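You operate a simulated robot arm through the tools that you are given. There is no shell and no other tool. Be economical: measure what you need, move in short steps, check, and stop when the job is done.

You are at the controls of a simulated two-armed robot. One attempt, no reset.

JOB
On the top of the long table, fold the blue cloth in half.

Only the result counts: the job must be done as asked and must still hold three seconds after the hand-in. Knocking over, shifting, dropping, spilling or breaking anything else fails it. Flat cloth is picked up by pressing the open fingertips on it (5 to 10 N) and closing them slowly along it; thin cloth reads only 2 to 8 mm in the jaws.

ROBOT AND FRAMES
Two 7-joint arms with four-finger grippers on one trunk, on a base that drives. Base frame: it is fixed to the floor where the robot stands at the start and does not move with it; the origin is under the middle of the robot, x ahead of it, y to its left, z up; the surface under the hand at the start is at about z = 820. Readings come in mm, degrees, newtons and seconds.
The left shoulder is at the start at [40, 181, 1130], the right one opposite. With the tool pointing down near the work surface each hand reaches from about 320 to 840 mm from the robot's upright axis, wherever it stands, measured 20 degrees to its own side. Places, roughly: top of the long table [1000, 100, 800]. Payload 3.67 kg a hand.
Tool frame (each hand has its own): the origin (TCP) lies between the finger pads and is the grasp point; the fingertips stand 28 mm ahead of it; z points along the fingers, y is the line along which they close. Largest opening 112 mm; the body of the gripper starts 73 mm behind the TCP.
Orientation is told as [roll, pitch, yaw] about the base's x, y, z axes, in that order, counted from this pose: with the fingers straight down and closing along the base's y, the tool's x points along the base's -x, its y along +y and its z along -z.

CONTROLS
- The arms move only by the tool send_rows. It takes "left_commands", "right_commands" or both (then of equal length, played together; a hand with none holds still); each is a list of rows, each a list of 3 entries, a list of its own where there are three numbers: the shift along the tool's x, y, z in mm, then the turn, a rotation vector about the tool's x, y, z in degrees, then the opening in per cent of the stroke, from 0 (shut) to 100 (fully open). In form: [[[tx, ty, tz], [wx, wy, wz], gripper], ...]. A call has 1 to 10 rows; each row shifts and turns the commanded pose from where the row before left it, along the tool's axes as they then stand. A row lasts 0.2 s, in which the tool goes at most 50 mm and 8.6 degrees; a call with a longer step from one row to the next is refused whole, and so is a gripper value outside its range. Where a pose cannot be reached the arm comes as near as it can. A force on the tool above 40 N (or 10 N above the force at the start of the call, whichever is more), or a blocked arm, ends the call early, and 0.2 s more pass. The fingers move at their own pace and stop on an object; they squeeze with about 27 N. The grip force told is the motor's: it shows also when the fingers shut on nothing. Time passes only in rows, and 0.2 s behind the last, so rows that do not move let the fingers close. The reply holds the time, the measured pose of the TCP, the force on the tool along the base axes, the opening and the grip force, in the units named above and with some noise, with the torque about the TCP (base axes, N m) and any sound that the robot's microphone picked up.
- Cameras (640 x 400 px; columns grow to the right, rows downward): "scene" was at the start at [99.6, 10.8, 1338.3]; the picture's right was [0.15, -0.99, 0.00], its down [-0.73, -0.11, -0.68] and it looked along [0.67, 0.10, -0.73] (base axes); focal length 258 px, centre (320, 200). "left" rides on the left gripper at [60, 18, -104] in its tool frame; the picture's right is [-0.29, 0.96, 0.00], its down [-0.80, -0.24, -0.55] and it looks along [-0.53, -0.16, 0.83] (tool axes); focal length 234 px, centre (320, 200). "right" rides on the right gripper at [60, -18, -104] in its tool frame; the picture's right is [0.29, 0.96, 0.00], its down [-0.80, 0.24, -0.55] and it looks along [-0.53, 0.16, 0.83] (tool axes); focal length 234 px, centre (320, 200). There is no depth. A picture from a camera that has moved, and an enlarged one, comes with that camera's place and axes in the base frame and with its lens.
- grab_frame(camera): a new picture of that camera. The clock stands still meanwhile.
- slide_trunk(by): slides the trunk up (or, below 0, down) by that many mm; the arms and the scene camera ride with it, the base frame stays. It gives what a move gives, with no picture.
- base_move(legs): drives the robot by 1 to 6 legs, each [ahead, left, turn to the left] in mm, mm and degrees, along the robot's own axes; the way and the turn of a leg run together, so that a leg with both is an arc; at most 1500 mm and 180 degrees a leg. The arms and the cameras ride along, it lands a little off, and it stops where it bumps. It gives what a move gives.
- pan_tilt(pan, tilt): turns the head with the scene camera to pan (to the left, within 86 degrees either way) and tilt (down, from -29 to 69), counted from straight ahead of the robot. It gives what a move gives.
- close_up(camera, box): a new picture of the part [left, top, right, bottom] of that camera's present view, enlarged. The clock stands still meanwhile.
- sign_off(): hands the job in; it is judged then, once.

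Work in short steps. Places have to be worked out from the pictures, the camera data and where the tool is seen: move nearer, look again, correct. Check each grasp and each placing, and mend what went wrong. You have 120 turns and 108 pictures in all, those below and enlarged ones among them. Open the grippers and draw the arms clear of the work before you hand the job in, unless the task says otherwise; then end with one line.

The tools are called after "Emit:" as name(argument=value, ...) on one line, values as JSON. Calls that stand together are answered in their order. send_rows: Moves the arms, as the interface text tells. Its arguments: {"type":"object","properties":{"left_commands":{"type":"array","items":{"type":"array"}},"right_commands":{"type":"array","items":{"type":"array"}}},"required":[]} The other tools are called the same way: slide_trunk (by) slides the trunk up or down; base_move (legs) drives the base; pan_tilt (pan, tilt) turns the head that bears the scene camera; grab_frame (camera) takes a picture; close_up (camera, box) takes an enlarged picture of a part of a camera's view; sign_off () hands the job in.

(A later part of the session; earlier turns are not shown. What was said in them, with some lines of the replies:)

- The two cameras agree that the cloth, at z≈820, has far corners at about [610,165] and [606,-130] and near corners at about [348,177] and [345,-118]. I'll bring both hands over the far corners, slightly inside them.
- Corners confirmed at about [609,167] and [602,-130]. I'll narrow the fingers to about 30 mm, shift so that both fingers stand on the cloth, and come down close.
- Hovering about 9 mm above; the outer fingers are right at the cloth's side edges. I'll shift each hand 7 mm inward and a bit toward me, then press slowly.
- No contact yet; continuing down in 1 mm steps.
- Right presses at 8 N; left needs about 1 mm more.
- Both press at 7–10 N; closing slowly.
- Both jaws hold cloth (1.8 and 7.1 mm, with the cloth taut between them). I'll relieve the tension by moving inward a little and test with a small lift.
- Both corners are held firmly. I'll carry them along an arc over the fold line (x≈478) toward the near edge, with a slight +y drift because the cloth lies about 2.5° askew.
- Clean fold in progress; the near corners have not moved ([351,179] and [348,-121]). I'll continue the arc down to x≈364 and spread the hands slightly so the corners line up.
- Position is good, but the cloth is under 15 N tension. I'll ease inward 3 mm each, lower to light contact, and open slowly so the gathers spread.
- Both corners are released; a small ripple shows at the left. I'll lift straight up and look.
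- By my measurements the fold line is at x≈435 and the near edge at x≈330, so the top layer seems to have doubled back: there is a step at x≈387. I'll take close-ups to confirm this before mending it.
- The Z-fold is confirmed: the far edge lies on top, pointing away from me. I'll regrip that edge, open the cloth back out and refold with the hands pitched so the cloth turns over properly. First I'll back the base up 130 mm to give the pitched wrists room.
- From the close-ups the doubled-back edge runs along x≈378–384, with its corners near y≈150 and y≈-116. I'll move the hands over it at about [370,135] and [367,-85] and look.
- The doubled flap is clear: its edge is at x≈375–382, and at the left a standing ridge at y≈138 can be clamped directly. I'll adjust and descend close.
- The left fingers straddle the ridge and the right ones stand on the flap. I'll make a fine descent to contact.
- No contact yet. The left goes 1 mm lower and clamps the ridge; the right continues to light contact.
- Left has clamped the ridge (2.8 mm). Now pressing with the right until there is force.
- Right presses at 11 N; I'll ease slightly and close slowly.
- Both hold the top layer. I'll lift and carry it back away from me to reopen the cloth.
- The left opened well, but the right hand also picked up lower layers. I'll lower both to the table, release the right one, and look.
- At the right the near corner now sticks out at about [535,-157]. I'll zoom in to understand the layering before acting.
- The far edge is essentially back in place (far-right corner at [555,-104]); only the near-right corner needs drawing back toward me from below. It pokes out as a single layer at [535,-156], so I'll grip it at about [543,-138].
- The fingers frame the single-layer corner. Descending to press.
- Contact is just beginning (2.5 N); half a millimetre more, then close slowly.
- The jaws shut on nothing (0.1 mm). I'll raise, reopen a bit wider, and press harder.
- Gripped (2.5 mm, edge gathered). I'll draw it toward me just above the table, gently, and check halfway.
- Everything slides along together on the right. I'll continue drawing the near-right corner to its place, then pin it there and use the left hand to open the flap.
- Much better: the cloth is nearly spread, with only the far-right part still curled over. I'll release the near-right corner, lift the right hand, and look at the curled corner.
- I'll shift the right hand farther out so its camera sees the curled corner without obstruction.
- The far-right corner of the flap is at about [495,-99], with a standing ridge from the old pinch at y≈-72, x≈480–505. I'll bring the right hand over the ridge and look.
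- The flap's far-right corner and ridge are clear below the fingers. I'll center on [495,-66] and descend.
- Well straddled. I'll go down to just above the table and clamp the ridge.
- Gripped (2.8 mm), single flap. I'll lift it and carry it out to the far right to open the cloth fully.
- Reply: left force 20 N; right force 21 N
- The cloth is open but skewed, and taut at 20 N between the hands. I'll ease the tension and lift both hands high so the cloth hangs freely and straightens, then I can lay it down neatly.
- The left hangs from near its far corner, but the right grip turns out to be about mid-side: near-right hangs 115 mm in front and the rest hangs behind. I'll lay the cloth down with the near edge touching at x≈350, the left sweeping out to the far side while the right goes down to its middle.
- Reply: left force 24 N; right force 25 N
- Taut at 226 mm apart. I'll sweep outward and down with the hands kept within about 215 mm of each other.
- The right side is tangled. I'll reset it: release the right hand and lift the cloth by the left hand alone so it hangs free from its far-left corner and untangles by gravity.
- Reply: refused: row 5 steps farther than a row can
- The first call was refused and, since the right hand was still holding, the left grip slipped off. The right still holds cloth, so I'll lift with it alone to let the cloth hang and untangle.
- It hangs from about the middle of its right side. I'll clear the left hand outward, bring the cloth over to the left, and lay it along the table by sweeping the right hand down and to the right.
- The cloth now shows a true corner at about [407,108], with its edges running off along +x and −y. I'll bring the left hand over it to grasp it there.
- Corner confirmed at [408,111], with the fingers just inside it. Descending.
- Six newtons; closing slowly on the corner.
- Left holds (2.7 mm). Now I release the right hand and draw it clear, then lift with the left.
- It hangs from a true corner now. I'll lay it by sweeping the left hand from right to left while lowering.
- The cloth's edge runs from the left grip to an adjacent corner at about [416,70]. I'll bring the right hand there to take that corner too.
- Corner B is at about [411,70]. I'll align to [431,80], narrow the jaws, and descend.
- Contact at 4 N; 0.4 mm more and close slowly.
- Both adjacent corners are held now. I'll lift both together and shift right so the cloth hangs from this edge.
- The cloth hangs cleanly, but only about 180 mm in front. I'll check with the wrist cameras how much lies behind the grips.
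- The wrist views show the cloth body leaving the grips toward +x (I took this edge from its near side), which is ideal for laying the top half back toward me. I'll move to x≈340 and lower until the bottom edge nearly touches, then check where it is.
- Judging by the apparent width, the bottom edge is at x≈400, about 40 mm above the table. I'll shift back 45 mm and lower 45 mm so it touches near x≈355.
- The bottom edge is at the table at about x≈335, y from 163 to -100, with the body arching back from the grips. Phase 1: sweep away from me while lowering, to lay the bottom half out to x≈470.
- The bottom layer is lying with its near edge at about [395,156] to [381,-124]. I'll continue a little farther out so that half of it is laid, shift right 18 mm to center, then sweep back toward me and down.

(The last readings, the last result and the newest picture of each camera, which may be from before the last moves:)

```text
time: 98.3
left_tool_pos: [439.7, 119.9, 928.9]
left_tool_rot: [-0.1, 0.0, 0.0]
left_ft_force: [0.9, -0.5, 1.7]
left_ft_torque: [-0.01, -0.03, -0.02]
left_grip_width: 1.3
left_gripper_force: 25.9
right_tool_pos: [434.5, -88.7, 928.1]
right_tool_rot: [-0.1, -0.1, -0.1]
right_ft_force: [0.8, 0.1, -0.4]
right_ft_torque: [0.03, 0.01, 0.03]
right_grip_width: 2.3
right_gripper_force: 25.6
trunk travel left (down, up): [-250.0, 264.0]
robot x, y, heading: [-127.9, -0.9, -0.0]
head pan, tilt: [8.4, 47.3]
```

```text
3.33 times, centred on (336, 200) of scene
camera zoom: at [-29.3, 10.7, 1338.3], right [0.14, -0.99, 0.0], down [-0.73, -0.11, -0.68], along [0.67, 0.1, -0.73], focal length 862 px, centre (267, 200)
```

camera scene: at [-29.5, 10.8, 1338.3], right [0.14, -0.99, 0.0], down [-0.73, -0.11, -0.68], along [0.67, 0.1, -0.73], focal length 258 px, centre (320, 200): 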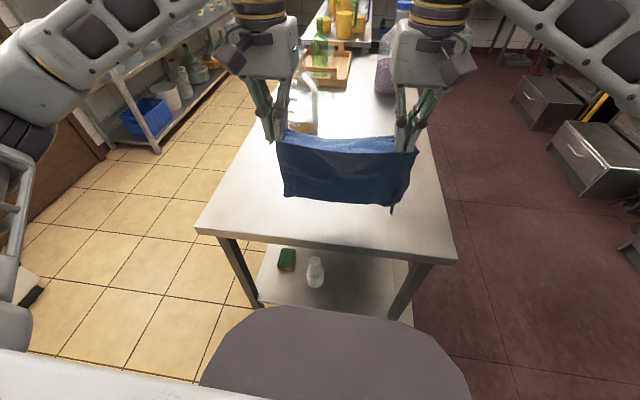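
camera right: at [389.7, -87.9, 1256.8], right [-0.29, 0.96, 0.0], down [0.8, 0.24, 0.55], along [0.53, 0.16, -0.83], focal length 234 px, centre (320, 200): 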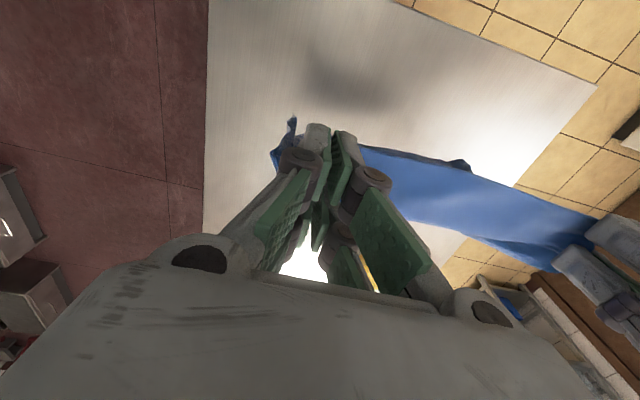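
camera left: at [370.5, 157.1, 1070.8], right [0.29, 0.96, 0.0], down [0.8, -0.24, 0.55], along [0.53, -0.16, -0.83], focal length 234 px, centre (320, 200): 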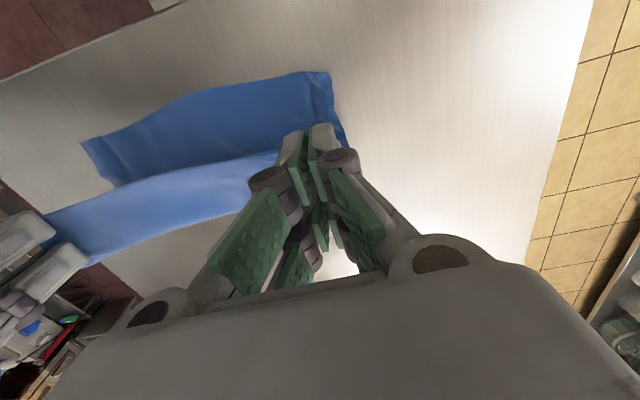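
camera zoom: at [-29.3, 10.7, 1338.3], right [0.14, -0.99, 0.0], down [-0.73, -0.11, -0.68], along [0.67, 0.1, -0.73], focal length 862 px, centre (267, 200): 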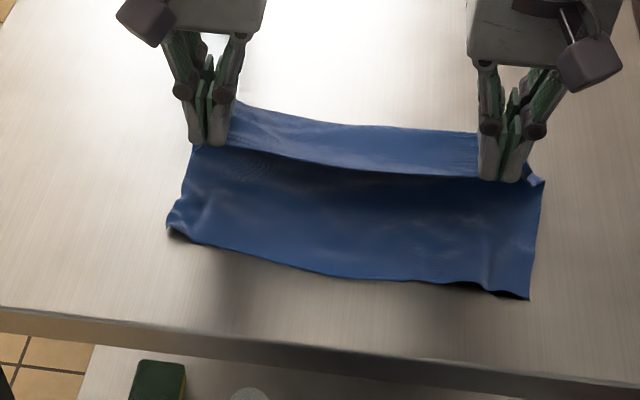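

The near edge stayed put. Completing the arc down onto it.

Emit:
send_rows(left_commands=[[[11, 0, 24], [0, 0, 0], 0], [[8, 0, 24], [0, 0, 0], 0], [[5, 0, 19], [0, 0, 0], 0], [[2, 0, 7], [0, 0, 0], 0], [[0, 0, 0], [0, 0, 0], 0]], right_commands=[[[15, 0, 24], [0, 0, 0], 0], [[12, 0, 24], [0, 0, 0], 0], [[8, 0, 18], [0, 0, 0], 0], [[3, 0, 7], [0, 0, 0], 0], [[0, 0, 0], [0, 0, 0], 0]])

Emit:
close_up(camera="scene", box=[240, 140, 432, 260])

Emit:
grab_frame(camera="left")

Emit:
grab_frame(camera="right")

```text
time: 99.5
left_tool_pos: [415.0, 122.0, 854.7]
left_tool_rot: [-0.1, 0.0, 0.0]
left_ft_force: [-0.4, 0.0, -1.0]
left_ft_torque: [0.02, 0.01, -0.02]
left_grip_width: 2.8
left_gripper_force: 26.8
right_tool_pos: [397.8, -89.0, 855.0]
right_tool_rot: [0.0, 0.1, 0.0]
right_ft_force: [0.4, 0.2, 0.7]
right_ft_torque: [-0.03, -0.01, 0.01]
right_grip_width: 1.5
right_gripper_force: 27.9
trunk travel left (down, up): [-250.0, 264.0]
robot x, y, heading: [-128.1, 8.0, -0.3]
head pan, tilt: [8.4, 47.3]
```

```text
3.33 times, centred on (336, 200) of scene
camera zoom: at [-29.5, 10.8, 1338.3], right [0.14, -0.99, 0.0], down [-0.73, -0.11, -0.68], along [0.67, 0.1, -0.73], focal length 862 px, centre (267, 200)
```

zoom: 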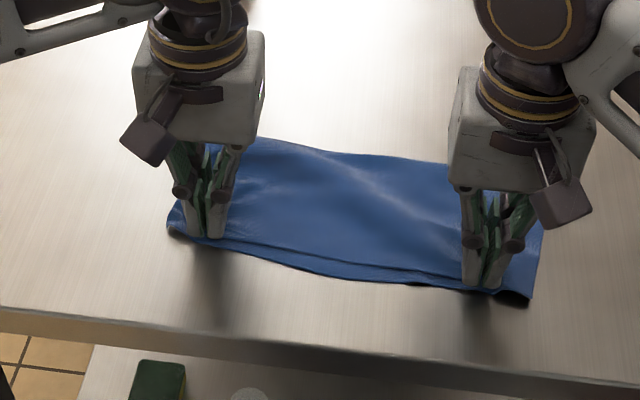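

```text
14 pictures are left
camera left: at [354.5, 139.9, 959.3], right [0.29, 0.96, 0.0], down [0.8, -0.24, 0.55], along [0.53, -0.16, -0.83], focal length 234 px, centre (320, 200)
```

left: 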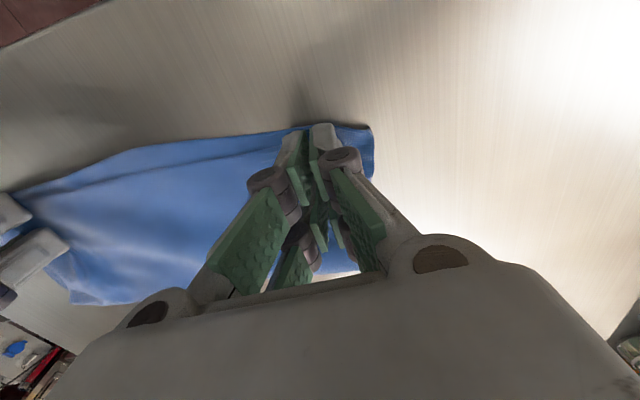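

```text
13 pictures are left
camera right: at [336.7, -106.4, 960.1], right [-0.29, 0.96, 0.0], down [0.8, 0.24, 0.55], along [0.53, 0.16, -0.83], focal length 234 px, centre (320, 200)
```

right: 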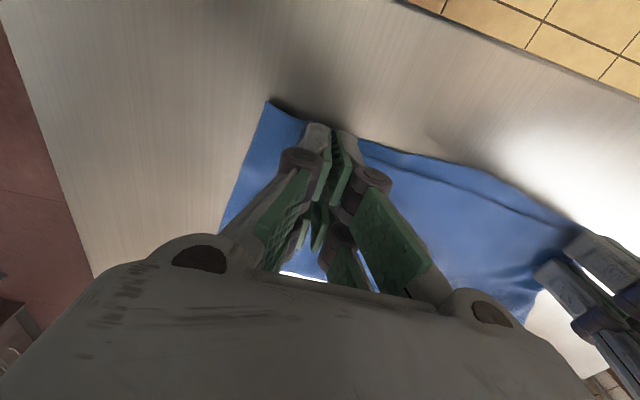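

Excellent: fold line at x≈517, edges aligned. I'll lower to touch, open slowly so the gathers spread, then lift straight up.

Emit:
send_rows(left_commands=[[[0, 0, 2], [0, 0, 0], 0], [[0, 0, 2], [0, 0, 0], 0], [[0, 0, 0], [0, 0, 0], 6], [[0, 0, 0], [0, 0, 0], 12], [[0, 0, 0], [0, 0, 0], 18], [[0, 0, 0], [0, 0, 0], 24], [[0, 0, 0], [0, 0, 0], 30], [[0, 0, -2], [0, 0, 0], 34], [[0, 0, -10], [0, 0, 0], 36], [[0, 0, -25], [0, 0, 0], 36]], right_commands=[[[0, 0, 2], [0, 0, 0], 0], [[0, 0, 2], [0, 0, 0], 0], [[0, 0, 0], [0, 0, 0], 6], [[0, 0, 0], [0, 0, 0], 12], [[0, 0, 0], [0, 0, 0], 18], [[0, 0, 0], [0, 0, 0], 24], [[0, 0, 0], [0, 0, 0], 30], [[0, 0, -2], [0, 0, 0], 34], [[0, 0, -10], [0, 0, 0], 36], [[0, 0, -25], [0, 0, 0], 36]])

Emit:
send_rows(left_commands=[[[0, 0, -40], [0, 0, 0], 36], [[0, 10, -40], [0, 0, 0], 36], [[0, 40, -20], [0, 0, 0], 36], [[0, 40, -20], [0, 0, 0], 36], [[0, 40, 0], [0, 0, 0], 36], [[0, 0, 0], [0, 0, 0], 36]], right_commands=[[[0, 0, -40], [0, 0, 0], 36], [[0, -10, -40], [0, 0, 0], 36], [[0, -40, -20], [0, 0, 0], 36], [[0, -40, -20], [0, 0, 0], 36], [[0, -40, 0], [0, 0, 0], 36], [[0, 0, 0], [0, 0, 0], 36]])

Emit:
close_up(camera="scene", box=[256, 150, 416, 250])

Emit:
grab_frame(camera="left")

Emit:
grab_frame(camera="right")

```text
time: 101.7
left_tool_pos: [413.8, 121.4, 887.7]
left_tool_rot: [0.0, 0.0, 0.0]
left_ft_force: [-0.4, -0.8, -0.2]
left_ft_torque: [0.01, -0.01, 0.01]
left_grip_width: 40.3
left_gripper_force: 0.1
right_tool_pos: [397.1, -88.7, 888.6]
right_tool_rot: [0.0, 0.0, -0.1]
right_ft_force: [-0.6, 0.8, -0.1]
right_ft_torque: [-0.02, 0.0, -0.01]
right_grip_width: 40.1
right_gripper_force: 0.1
trunk travel left (down, up): [-250.0, 264.0]
robot x, y, heading: [-130.9, -0.5, 0.0]
head pan, tilt: [8.4, 47.3]
```

```text
time: 103.1
left_tool_pos: [413.7, 251.5, 1008.9]
left_tool_rot: [0.0, 0.1, -0.1]
left_ft_force: [0.5, 0.7, -0.3]
left_ft_torque: [-0.03, 0.02, -0.04]
left_grip_width: 40.5
left_gripper_force: 0.1
right_tool_pos: [397.4, -218.4, 1009.4]
right_tool_rot: [0.0, 0.1, 0.0]
right_ft_force: [-0.1, -0.4, -0.7]
right_ft_torque: [0.02, 0.04, 0.0]
right_grip_width: 40.4
right_gripper_force: 0.1
trunk travel left (down, up): [-250.0, 264.0]
robot x, y, heading: [-123.5, -1.8, -0.2]
head pan, tilt: [8.4, 47.3]
```

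```text
4.00 times, centred on (336, 200) of scene
camera zoom: at [-29.1, 10.7, 1338.2], right [0.14, -0.99, 0.0], down [-0.73, -0.11, -0.68], along [0.67, 0.1, -0.74], focal length 1034 px, centre (256, 200)
```

zoom: 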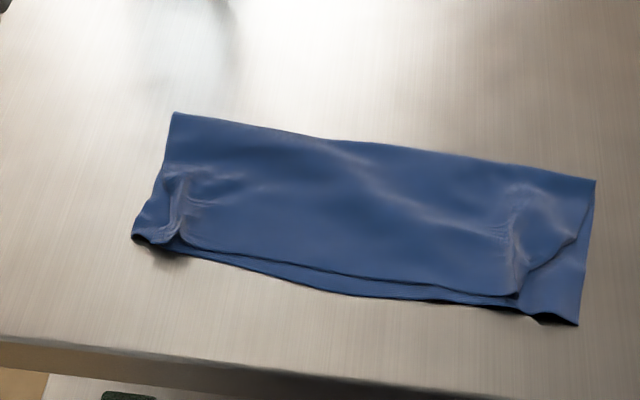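

```text
11 pictures are left
camera left: at [354.1, 270.5, 1112.5], right [0.29, 0.96, 0.0], down [0.8, -0.24, 0.55], along [0.53, -0.16, -0.83], focal length 234 px, centre (320, 200)
```

left: 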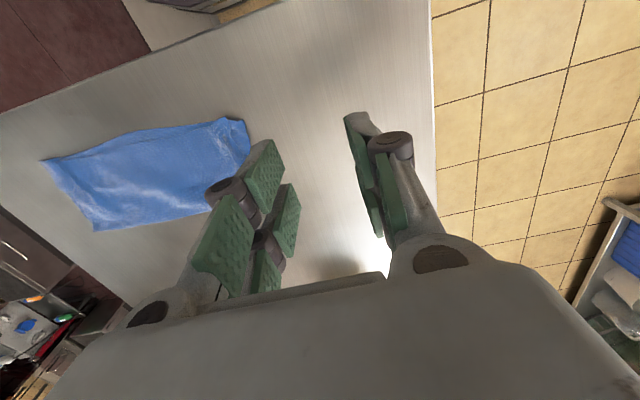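

```text
10 pictures are left
camera right: at [337.4, -236.9, 1113.7], right [-0.29, 0.96, 0.0], down [0.8, 0.24, 0.55], along [0.53, 0.16, -0.83], focal length 234 px, centre (320, 200)
```

right: 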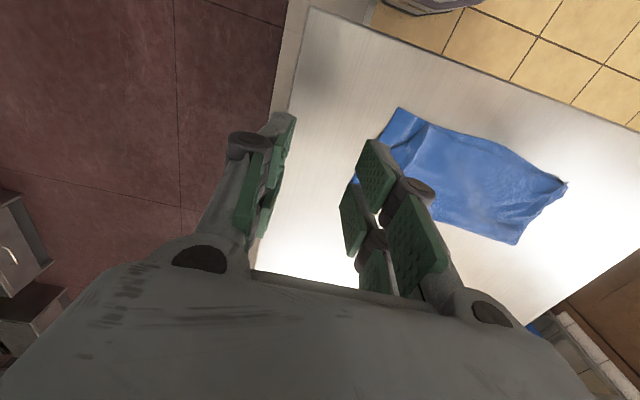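

The fold is good. Only the right top corner is drawn in about 35 mm by a leftover pinch ridge at [380–440,-92]. I'll stroke it out: set the closed fingers on the ridge, press lightly, then open with the inner finger pinning and the outer finger moving outward.

Emit:
send_rows(right_commands=[[[2, 25, 20], [0, 0, 0], 20], [[2, 25, 28], [0, 0, 0], 0], [[2, 25, 28], [0, 0, 0], 0], [[2, 25, 28], [0, 0, 0], 0], [[2, 26, 28], [0, 0, 0], 0], [[0, 0, 15], [0, 0, 0], 0], [[0, 0, 7], [0, 0, 0], 0], [[0, 0, 2], [0, 0, 0], 0], [[0, 0, 0], [0, 0, 0], 0]])

Emit:
close_up(camera="right", box=[220, 50, 444, 190])

```text
time: 105.1
left_tool_pos: [413.7, 253.1, 1008.7]
left_tool_rot: [0.0, 0.1, 0.0]
left_ft_force: [-0.8, -0.5, 0.7]
left_ft_torque: [-0.01, 0.01, 0.01]
left_grip_width: 40.2
left_gripper_force: 0.0
right_tool_pos: [386.9, -93.1, 852.7]
right_tool_rot: [0.0, 0.0, -0.1]
right_ft_force: [0.0, 0.0, 0.8]
right_ft_torque: [0.0, 0.01, -0.01]
right_grip_width: 0.1
right_gripper_force: 26.8
trunk travel left (down, up): [-250.0, 264.0]
robot x, y, heading: [-131.6, 2.5, -0.1]
head pan, tilt: [8.4, 47.3]
```

```text
2.86 times, centred on (332, 120) of right
camera zoom: at [326.9, -110.5, 957.2], right [-0.29, 0.96, 0.0], down [0.8, 0.24, 0.55], along [0.53, 0.16, -0.83], focal length 669 px, centre (286, 429)
```

zoom: 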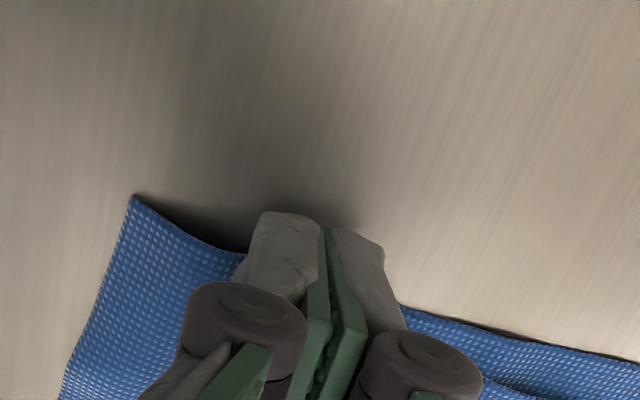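

The fingers sit right at the edge; I'll shift 13 mm inward, then press.

Emit:
send_rows(right_commands=[[[0, 0, -8], [0, 0, 0], 0], [[-13, 0, 0], [0, 0, 0], 0], [[0, 0, 5], [0, 0, 0], 0], [[0, 0, 3], [0, 0, 0], 0], [[0, 0, 1.5], [0, 0, 0], 0], [[0, 0, 1], [0, 0, 0], 0], [[0, 0, 0], [0, 0, 0], 0]])

```text
time: 106.7
left_tool_pos: [414.4, 253.1, 1008.6]
left_tool_rot: [0.0, -0.1, 0.1]
left_ft_force: [0.4, 0.7, 0.3]
left_ft_torque: [-0.02, 0.02, 0.04]
left_grip_width: 40.5
left_gripper_force: 0.1
right_tool_pos: [401.1, -92.2, 851.4]
right_tool_rot: [0.0, -0.1, 0.1]
right_ft_force: [0.3, 0.1, 0.6]
right_ft_torque: [0.01, 0.0, -0.01]
right_grip_width: 0.1
right_gripper_force: 27.0
trunk travel left (down, up): [-250.0, 264.0]
robot x, y, heading: [-130.6, -2.1, -0.2]
head pan, tilt: [8.4, 47.3]
```

Emit:
send_rows(right_commands=[[[0, 0, 0.8], [0, 0, 0], 0], [[0, 0, 0.7], [0, 0, 0], 0], [[0, 0, 0], [0, 0, 0], 0]])

```text
time: 107.5
left_tool_pos: [415.1, 251.8, 1008.6]
left_tool_rot: [0.0, 0.0, 0.0]
left_ft_force: [0.1, 0.1, 0.3]
left_ft_torque: [0.02, -0.02, -0.01]
left_grip_width: 40.3
left_gripper_force: 0.0
right_tool_pos: [400.9, -91.5, 849.6]
right_tool_rot: [0.0, 0.0, -0.1]
right_ft_force: [0.3, -0.4, 0.7]
right_ft_torque: [0.0, -0.03, -0.03]
right_grip_width: 0.0
right_gripper_force: 26.9
trunk travel left (down, up): [-250.0, 264.0]
robot x, y, heading: [-125.7, 2.3, -0.0]
head pan, tilt: [8.4, 47.3]
```

Almost touching; 0.8 mm more, then spread outward.

Emit:
send_rows(right_commands=[[[0, 0, 0.8], [0, 0, 0], 0], [[0, 0, 0], [0, 0, 0], 0], [[0, -2.3, 0], [0, 0, 0], 4], [[0, -2.3, 0], [0, 0, 0], 8], [[0, -2.3, 0], [0, 0, 0], 12], [[0, -2.3, 0], [0, 0, 0], 16], [[0, -2.3, 0], [0, 0, 0], 20], [[0, -2.3, 0], [0, 0, 0], 24], [[0, -2.3, 0], [0, 0, 0], 28], [[0, 0, -3], [0, 0, 0], 28]])

Emit:
close_up(camera="right", box=[200, 40, 456, 200])

```text
time: 109.7
left_tool_pos: [413.6, 252.0, 1008.6]
left_tool_rot: [-0.1, 0.0, 0.0]
left_ft_force: [1.6, 0.5, -0.5]
left_ft_torque: [-0.03, -0.01, 0.0]
left_grip_width: 40.3
left_gripper_force: 0.0
right_tool_pos: [399.9, -109.3, 849.9]
right_tool_rot: [0.0, 0.2, 0.0]
right_ft_force: [-0.3, 0.3, 3.7]
right_ft_torque: [0.12, 0.05, -0.01]
right_grip_width: 31.4
right_gripper_force: 0.1
trunk travel left (down, up): [-250.0, 264.0]
robot x, y, heading: [-128.4, -1.1, -0.1]
head pan, tilt: [8.4, 47.3]
```

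```text
2.50 times, centred on (328, 120) of right
camera zoom: at [339.4, -126.8, 954.5], right [-0.29, 0.96, 0.0], down [0.8, 0.24, 0.55], along [0.53, 0.16, -0.83], focal length 585 px, centre (300, 400)
```

zoom: 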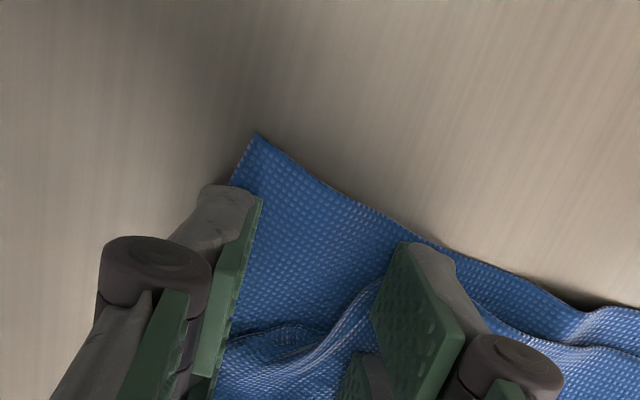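

Lifting clear to see the result.

Emit:
send_rows(right_commands=[[[0, 0, -15], [0, 0, 0], 28], [[0, 0, -40], [0, 0, 0], 28], [[0, -20, -40], [0, 0, 0], 28], [[0, -35, -30], [0, 0, 0], 28], [[0, -40, -20], [0, 0, 0], 28], [[0, 0, 0], [0, 0, 0], 28]])

Emit:
close_up(camera="scene", box=[256, 150, 416, 250])

```text
time: 111.1
left_tool_pos: [414.4, 252.4, 1007.0]
left_tool_rot: [0.0, 0.1, -0.1]
left_ft_force: [0.8, -0.8, -0.4]
left_ft_torque: [0.03, 0.0, -0.01]
left_grip_width: 40.3
left_gripper_force: 0.0
right_tool_pos: [402.1, -202.8, 996.4]
right_tool_rot: [0.0, 0.0, 0.0]
right_ft_force: [-0.2, 0.7, 0.4]
right_ft_torque: [0.01, 0.03, -0.01]
right_grip_width: 31.5
right_gripper_force: 0.1
trunk travel left (down, up): [-250.0, 264.0]
robot x, y, heading: [-127.3, -3.7, -0.1]
head pan, tilt: [8.4, 47.3]
```

```text
4.00 times, centred on (336, 200) of scene
camera zoom: at [-29.0, 11.6, 1338.2], right [0.14, -0.99, 0.0], down [-0.73, -0.11, -0.68], along [0.67, 0.1, -0.74], focal length 1034 px, centre (256, 200)
```

zoom: 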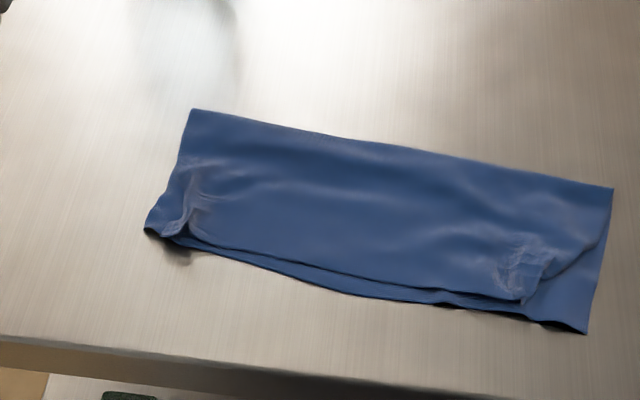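

The ridge flattened, but the top right corner is still drawn in or tucked. A closer look at that corner:

Emit:
close_up(camera="right", box=[340, 80, 468, 160])

```text
5.00 times, centred on (404, 120) of right
camera zoom: at [340.5, -221.2, 1101.4], right [-0.29, 0.96, 0.0], down [0.8, 0.24, 0.55], along [0.53, 0.16, -0.83], focal length 1171 px, centre (-100, 600)
```

zoom: 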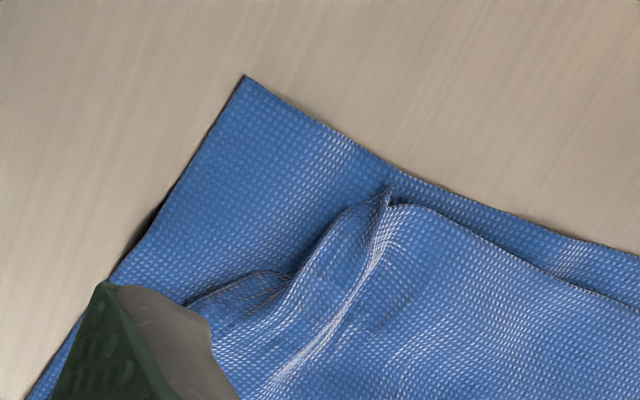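

The cloth lies folded along x≈517. The near edges line up within about 20 mm, and only one top corner is slightly drawn in by a small crease. Reworking it could catch the lower layer, so I'm leaving it. Both grippers are open and clear, and nothing else has been touched, so I'm handing in.

Emit:
sign_off()

```text
The job is handed in.
```

The blue cloth is folded in half on the long table. One top corner sits about 44 mm in from the corner beneath it because of a small crease; both grippers are open and clear, and nothing else was disturbed.
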